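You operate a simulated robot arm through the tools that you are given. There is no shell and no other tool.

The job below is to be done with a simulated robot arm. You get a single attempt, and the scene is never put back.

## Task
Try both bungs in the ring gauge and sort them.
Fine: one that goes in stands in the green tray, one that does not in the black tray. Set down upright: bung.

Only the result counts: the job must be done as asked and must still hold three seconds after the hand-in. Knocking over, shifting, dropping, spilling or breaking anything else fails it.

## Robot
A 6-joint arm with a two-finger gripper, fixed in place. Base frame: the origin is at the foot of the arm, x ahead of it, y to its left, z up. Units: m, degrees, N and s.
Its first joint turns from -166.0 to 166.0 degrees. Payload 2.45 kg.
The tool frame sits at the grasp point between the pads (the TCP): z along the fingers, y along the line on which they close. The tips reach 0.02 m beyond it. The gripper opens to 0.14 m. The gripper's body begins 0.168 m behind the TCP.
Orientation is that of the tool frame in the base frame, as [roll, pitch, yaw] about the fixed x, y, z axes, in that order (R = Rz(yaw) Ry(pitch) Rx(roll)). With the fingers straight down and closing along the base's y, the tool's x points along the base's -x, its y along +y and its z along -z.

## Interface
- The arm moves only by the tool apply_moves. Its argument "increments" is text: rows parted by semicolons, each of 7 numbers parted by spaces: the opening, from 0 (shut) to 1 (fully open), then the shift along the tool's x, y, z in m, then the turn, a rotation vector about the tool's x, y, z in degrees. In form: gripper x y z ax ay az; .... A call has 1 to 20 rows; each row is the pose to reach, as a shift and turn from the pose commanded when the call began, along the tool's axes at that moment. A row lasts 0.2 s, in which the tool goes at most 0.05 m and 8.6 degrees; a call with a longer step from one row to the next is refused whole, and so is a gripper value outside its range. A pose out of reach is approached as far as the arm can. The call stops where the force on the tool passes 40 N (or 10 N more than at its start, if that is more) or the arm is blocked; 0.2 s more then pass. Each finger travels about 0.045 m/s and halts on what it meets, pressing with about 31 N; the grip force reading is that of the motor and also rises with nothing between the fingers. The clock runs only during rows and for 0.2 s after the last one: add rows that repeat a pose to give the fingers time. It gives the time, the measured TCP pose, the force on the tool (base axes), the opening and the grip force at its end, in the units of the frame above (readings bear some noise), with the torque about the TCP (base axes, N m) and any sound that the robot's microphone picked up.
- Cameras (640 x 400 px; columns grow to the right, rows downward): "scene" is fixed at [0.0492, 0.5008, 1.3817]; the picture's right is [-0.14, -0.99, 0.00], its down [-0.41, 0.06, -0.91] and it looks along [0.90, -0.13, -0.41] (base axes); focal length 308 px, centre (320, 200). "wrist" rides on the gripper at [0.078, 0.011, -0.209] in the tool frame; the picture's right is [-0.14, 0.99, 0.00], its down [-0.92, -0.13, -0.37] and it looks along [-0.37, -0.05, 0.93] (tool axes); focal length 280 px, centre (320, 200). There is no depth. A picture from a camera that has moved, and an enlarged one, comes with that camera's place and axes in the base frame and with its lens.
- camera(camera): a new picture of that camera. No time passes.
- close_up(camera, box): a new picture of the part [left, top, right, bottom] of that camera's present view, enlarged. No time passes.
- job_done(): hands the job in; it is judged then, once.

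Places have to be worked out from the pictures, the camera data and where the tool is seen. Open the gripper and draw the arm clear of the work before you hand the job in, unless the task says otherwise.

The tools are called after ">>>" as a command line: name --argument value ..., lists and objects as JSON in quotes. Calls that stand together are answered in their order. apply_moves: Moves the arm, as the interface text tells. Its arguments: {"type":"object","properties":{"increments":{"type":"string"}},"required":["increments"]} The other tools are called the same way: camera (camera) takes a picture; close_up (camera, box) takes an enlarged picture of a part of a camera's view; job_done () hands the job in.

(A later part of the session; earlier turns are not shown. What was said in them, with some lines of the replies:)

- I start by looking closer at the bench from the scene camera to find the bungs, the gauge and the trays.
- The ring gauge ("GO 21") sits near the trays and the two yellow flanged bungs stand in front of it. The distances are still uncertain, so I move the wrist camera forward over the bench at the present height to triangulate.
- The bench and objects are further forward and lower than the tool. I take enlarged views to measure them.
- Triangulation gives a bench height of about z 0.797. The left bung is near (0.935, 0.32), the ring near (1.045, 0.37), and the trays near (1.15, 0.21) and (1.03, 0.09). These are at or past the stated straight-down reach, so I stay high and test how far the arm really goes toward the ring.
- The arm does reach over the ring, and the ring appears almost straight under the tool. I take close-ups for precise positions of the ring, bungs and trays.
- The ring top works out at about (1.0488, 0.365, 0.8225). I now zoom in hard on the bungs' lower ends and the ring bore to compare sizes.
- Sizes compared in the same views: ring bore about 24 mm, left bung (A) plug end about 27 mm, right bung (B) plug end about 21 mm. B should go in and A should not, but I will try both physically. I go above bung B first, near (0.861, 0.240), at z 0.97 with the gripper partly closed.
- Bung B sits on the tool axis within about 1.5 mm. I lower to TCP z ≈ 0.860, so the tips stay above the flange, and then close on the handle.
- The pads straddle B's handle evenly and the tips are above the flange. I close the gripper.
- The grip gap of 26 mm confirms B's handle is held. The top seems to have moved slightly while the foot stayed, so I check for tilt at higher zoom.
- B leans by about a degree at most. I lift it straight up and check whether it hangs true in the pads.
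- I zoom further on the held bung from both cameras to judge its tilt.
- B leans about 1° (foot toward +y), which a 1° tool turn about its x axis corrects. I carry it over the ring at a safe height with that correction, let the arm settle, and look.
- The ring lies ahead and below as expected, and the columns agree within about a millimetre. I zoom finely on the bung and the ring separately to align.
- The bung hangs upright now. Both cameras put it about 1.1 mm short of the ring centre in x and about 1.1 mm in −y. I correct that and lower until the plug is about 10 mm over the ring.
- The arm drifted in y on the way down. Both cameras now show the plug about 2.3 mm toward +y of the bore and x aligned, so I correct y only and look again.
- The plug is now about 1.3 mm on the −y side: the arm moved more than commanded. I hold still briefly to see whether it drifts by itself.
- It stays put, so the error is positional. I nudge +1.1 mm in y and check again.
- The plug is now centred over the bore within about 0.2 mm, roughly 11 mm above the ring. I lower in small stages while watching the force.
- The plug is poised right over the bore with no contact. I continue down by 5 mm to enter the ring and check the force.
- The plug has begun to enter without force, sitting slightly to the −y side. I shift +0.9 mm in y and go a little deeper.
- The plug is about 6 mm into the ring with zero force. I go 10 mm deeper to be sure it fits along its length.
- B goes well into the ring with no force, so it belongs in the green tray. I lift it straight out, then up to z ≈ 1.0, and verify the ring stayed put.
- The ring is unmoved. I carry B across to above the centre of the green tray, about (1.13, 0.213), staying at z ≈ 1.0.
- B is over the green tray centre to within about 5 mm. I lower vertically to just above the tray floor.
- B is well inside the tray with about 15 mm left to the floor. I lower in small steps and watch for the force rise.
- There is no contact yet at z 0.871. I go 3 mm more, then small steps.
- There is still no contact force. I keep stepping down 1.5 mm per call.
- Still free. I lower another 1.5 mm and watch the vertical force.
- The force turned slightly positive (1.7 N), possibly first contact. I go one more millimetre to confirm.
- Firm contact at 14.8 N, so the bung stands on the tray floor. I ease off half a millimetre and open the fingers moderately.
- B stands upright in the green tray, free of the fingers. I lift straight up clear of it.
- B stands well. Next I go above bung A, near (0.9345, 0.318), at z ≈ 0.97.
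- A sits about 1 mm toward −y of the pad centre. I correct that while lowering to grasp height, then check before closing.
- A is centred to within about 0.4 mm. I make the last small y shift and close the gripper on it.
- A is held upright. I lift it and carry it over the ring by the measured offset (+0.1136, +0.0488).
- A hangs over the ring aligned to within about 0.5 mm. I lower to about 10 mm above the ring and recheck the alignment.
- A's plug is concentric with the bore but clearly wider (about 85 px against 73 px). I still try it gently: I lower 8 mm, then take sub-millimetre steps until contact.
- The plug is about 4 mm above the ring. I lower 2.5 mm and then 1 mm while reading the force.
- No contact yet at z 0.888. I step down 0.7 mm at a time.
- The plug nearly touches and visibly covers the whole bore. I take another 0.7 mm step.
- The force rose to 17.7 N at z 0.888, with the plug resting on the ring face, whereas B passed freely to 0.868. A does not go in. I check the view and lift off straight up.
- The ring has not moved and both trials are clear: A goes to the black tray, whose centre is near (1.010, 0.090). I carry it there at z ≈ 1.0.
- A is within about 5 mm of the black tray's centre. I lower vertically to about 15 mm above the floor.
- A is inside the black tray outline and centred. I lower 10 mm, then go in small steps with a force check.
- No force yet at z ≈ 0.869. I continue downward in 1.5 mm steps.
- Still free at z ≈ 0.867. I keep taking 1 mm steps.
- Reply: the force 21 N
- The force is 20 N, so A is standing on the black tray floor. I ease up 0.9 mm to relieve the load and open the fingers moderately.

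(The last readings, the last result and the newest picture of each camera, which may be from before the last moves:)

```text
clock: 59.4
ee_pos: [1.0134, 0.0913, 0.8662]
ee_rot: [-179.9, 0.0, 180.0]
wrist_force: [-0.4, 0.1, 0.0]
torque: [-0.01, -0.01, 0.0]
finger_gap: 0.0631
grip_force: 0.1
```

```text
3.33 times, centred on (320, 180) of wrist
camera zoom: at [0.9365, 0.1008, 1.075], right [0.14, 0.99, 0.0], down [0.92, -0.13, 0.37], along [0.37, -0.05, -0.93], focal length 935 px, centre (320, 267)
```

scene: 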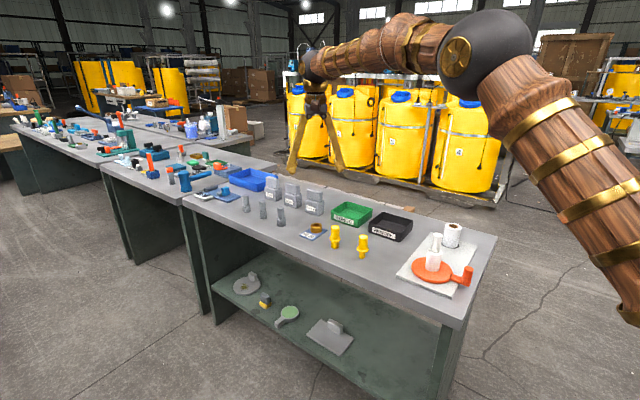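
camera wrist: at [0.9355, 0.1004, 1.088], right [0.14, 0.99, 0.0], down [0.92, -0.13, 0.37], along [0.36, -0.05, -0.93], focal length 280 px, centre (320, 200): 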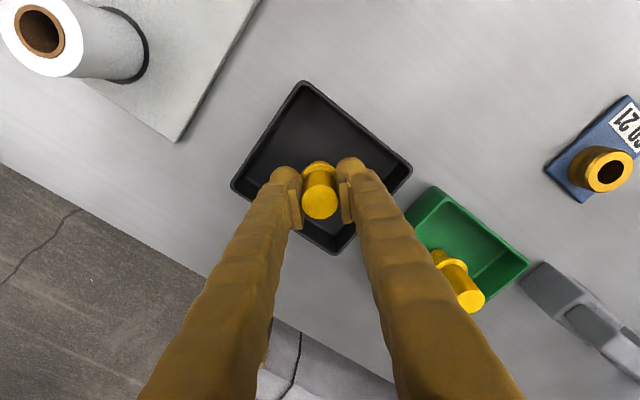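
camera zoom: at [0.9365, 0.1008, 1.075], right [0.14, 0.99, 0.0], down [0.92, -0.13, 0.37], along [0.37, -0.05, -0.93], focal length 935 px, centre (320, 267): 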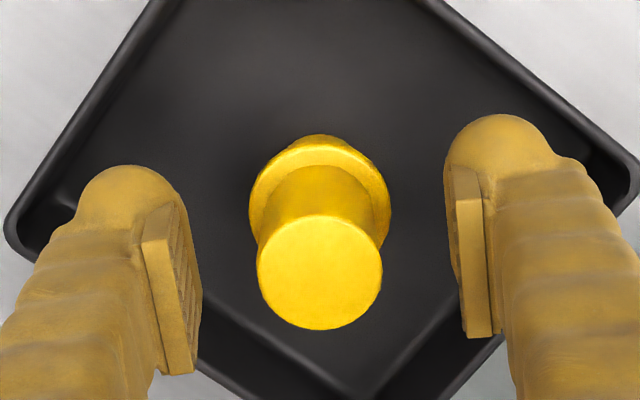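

A stands upright and free in the black tray. I lift straight up and draw the arm back, well above everything.

>>> apply_moves --increments "0.45 0 0 -0.015 0 0 0; 0.45 0 0 -0.045 0 0 0; 0.45 0 0 -0.085 0 0 0; 0.45 0 0 -0.125 0 0 0; 0.5 0 0 -0.165 0 0 0; 0.6 0 0 -0.19 0 0 0; 0.7 0.03 0.015 -0.2 0 0 0; 0.8 0.07 0.03 -0.2 0 0 0; 0.9 0.11 0.05 -0.2 0 0 0; 1 0.15 0.07 -0.2 0 0 0; 1 0.19 0.09 -0.2 0 0 0; 1 0.23 0.11 -0.2 0 0 0; 1 0.27 0.13 -0.2 0 0 0; 1 0.31 0.15 -0.2 0 0 0; 1 0.35 0.17 -0.2 0 0 0; 1 0.35 0.17 -0.2 0 0 0; 1 0.35 0.17 -0.2 0 0 0"

>>> camera --camera "scene"

>>> close_up --camera "scene" --box '[290, 170, 450, 270]'

```text
clock: 63.0
ee_pos: [0.6686, 0.2587, 1.0665]
ee_rot: [180.0, 0.0, 179.9]
wrist_force: [-0.8, 0.4, -0.3]
torque: [0.04, -0.04, -0.01]
finger_gap: 0.1399
grip_force: 0.1
```

```text
taken
```

scene: 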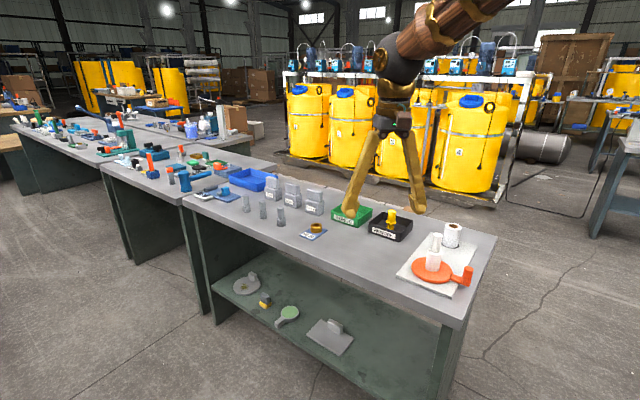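

```text
4.00 times, centred on (370, 220) of scene
camera zoom: at [0.0492, 0.5008, 1.3817], right [-0.14, -0.99, 0.0], down [-0.41, 0.06, -0.91], along [0.9, -0.13, -0.41], focal length 1233 px, centre (120, 120)
```

zoom: 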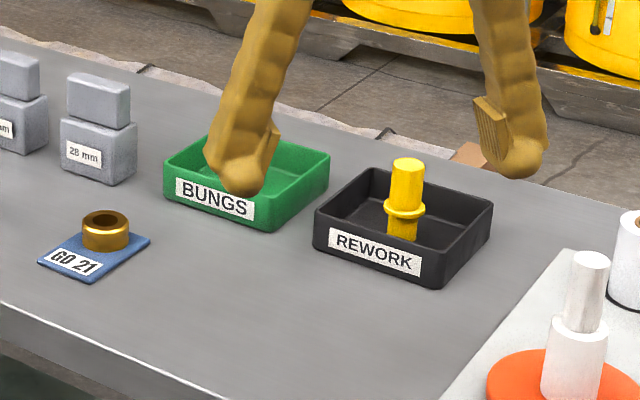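

The left finger hides the green tray in this view, so I check it with the wrist camera before handing in.

>>> camera --camera "wrist"

>>> apply_moves --increments "1 0.03 0.03 -0.03 0 0 0; 1 0.05 0.06 -0.05 0 0 0; 1 0.05 0.1 -0.07 0 0 0; 1 0.05 0.14 -0.07 0 0 0; 1 0.05 0.14 -0.07 0 0 0"

>>> close_up --camera "scene" --box '[290, 170, 450, 270]'

```text
taken
camera wrist: at [0.5902, 0.2681, 1.2749], right [0.14, 0.99, 0.0], down [0.92, -0.13, 0.37], along [0.37, -0.05, -0.93], focal length 280 px, centre (320, 200)
```

wrist: 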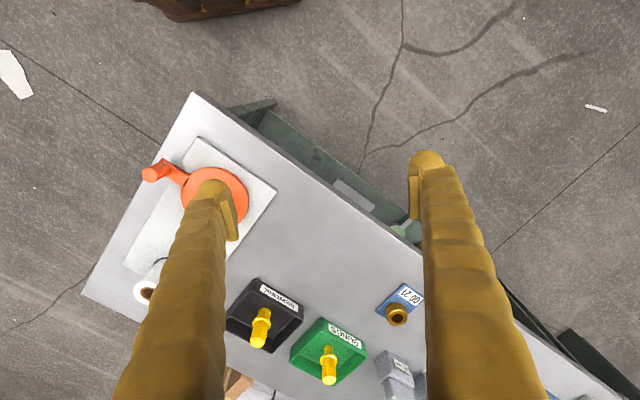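

```text
refused: row 1 steps farther than a row can; nothing moved
```

```text
4.00 times, centred on (370, 220) of scene
camera zoom: at [0.0492, 0.5008, 1.3817], right [-0.14, -0.99, 0.0], down [-0.41, 0.06, -0.91], along [0.9, -0.13, -0.41], focal length 1233 px, centre (120, 120)
```

zoom: 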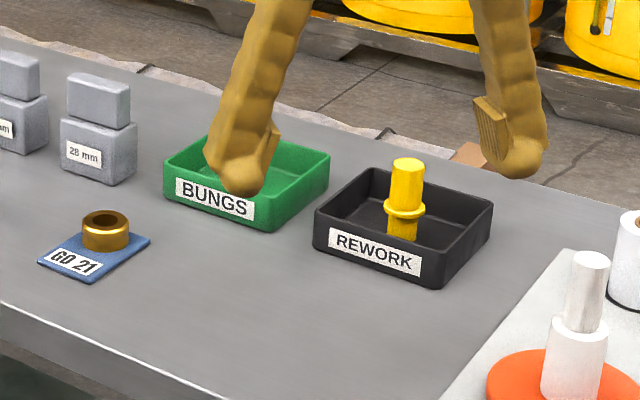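

The wrist camera shows both bungs standing upright: B (which goes in) in the green tray, A (which does not) in the black tray, with ring and trays in place. The last small move was refused for too large a step, which does no harm. The gripper is open and clear of the work, so I hand in.

>>> job_done

```text
The job is handed in.
```

I tried both bungs in the ring gauge and sorted them. Both were standing upright, released, when I handed in.

- **Goes in, green tray:** the bung nearer the black tray at the start. It went about 16 mm into the ring with no force.
- **Does not go in, black tray:** the bung nearer the ring at the start. It stopped on the ring's top face at about 18 N. Its plug end is visibly wider than the bore.

In the last camera views the ring and both trays had not moved. The gripper was fully open and clear of the work. I don't have the judged result.
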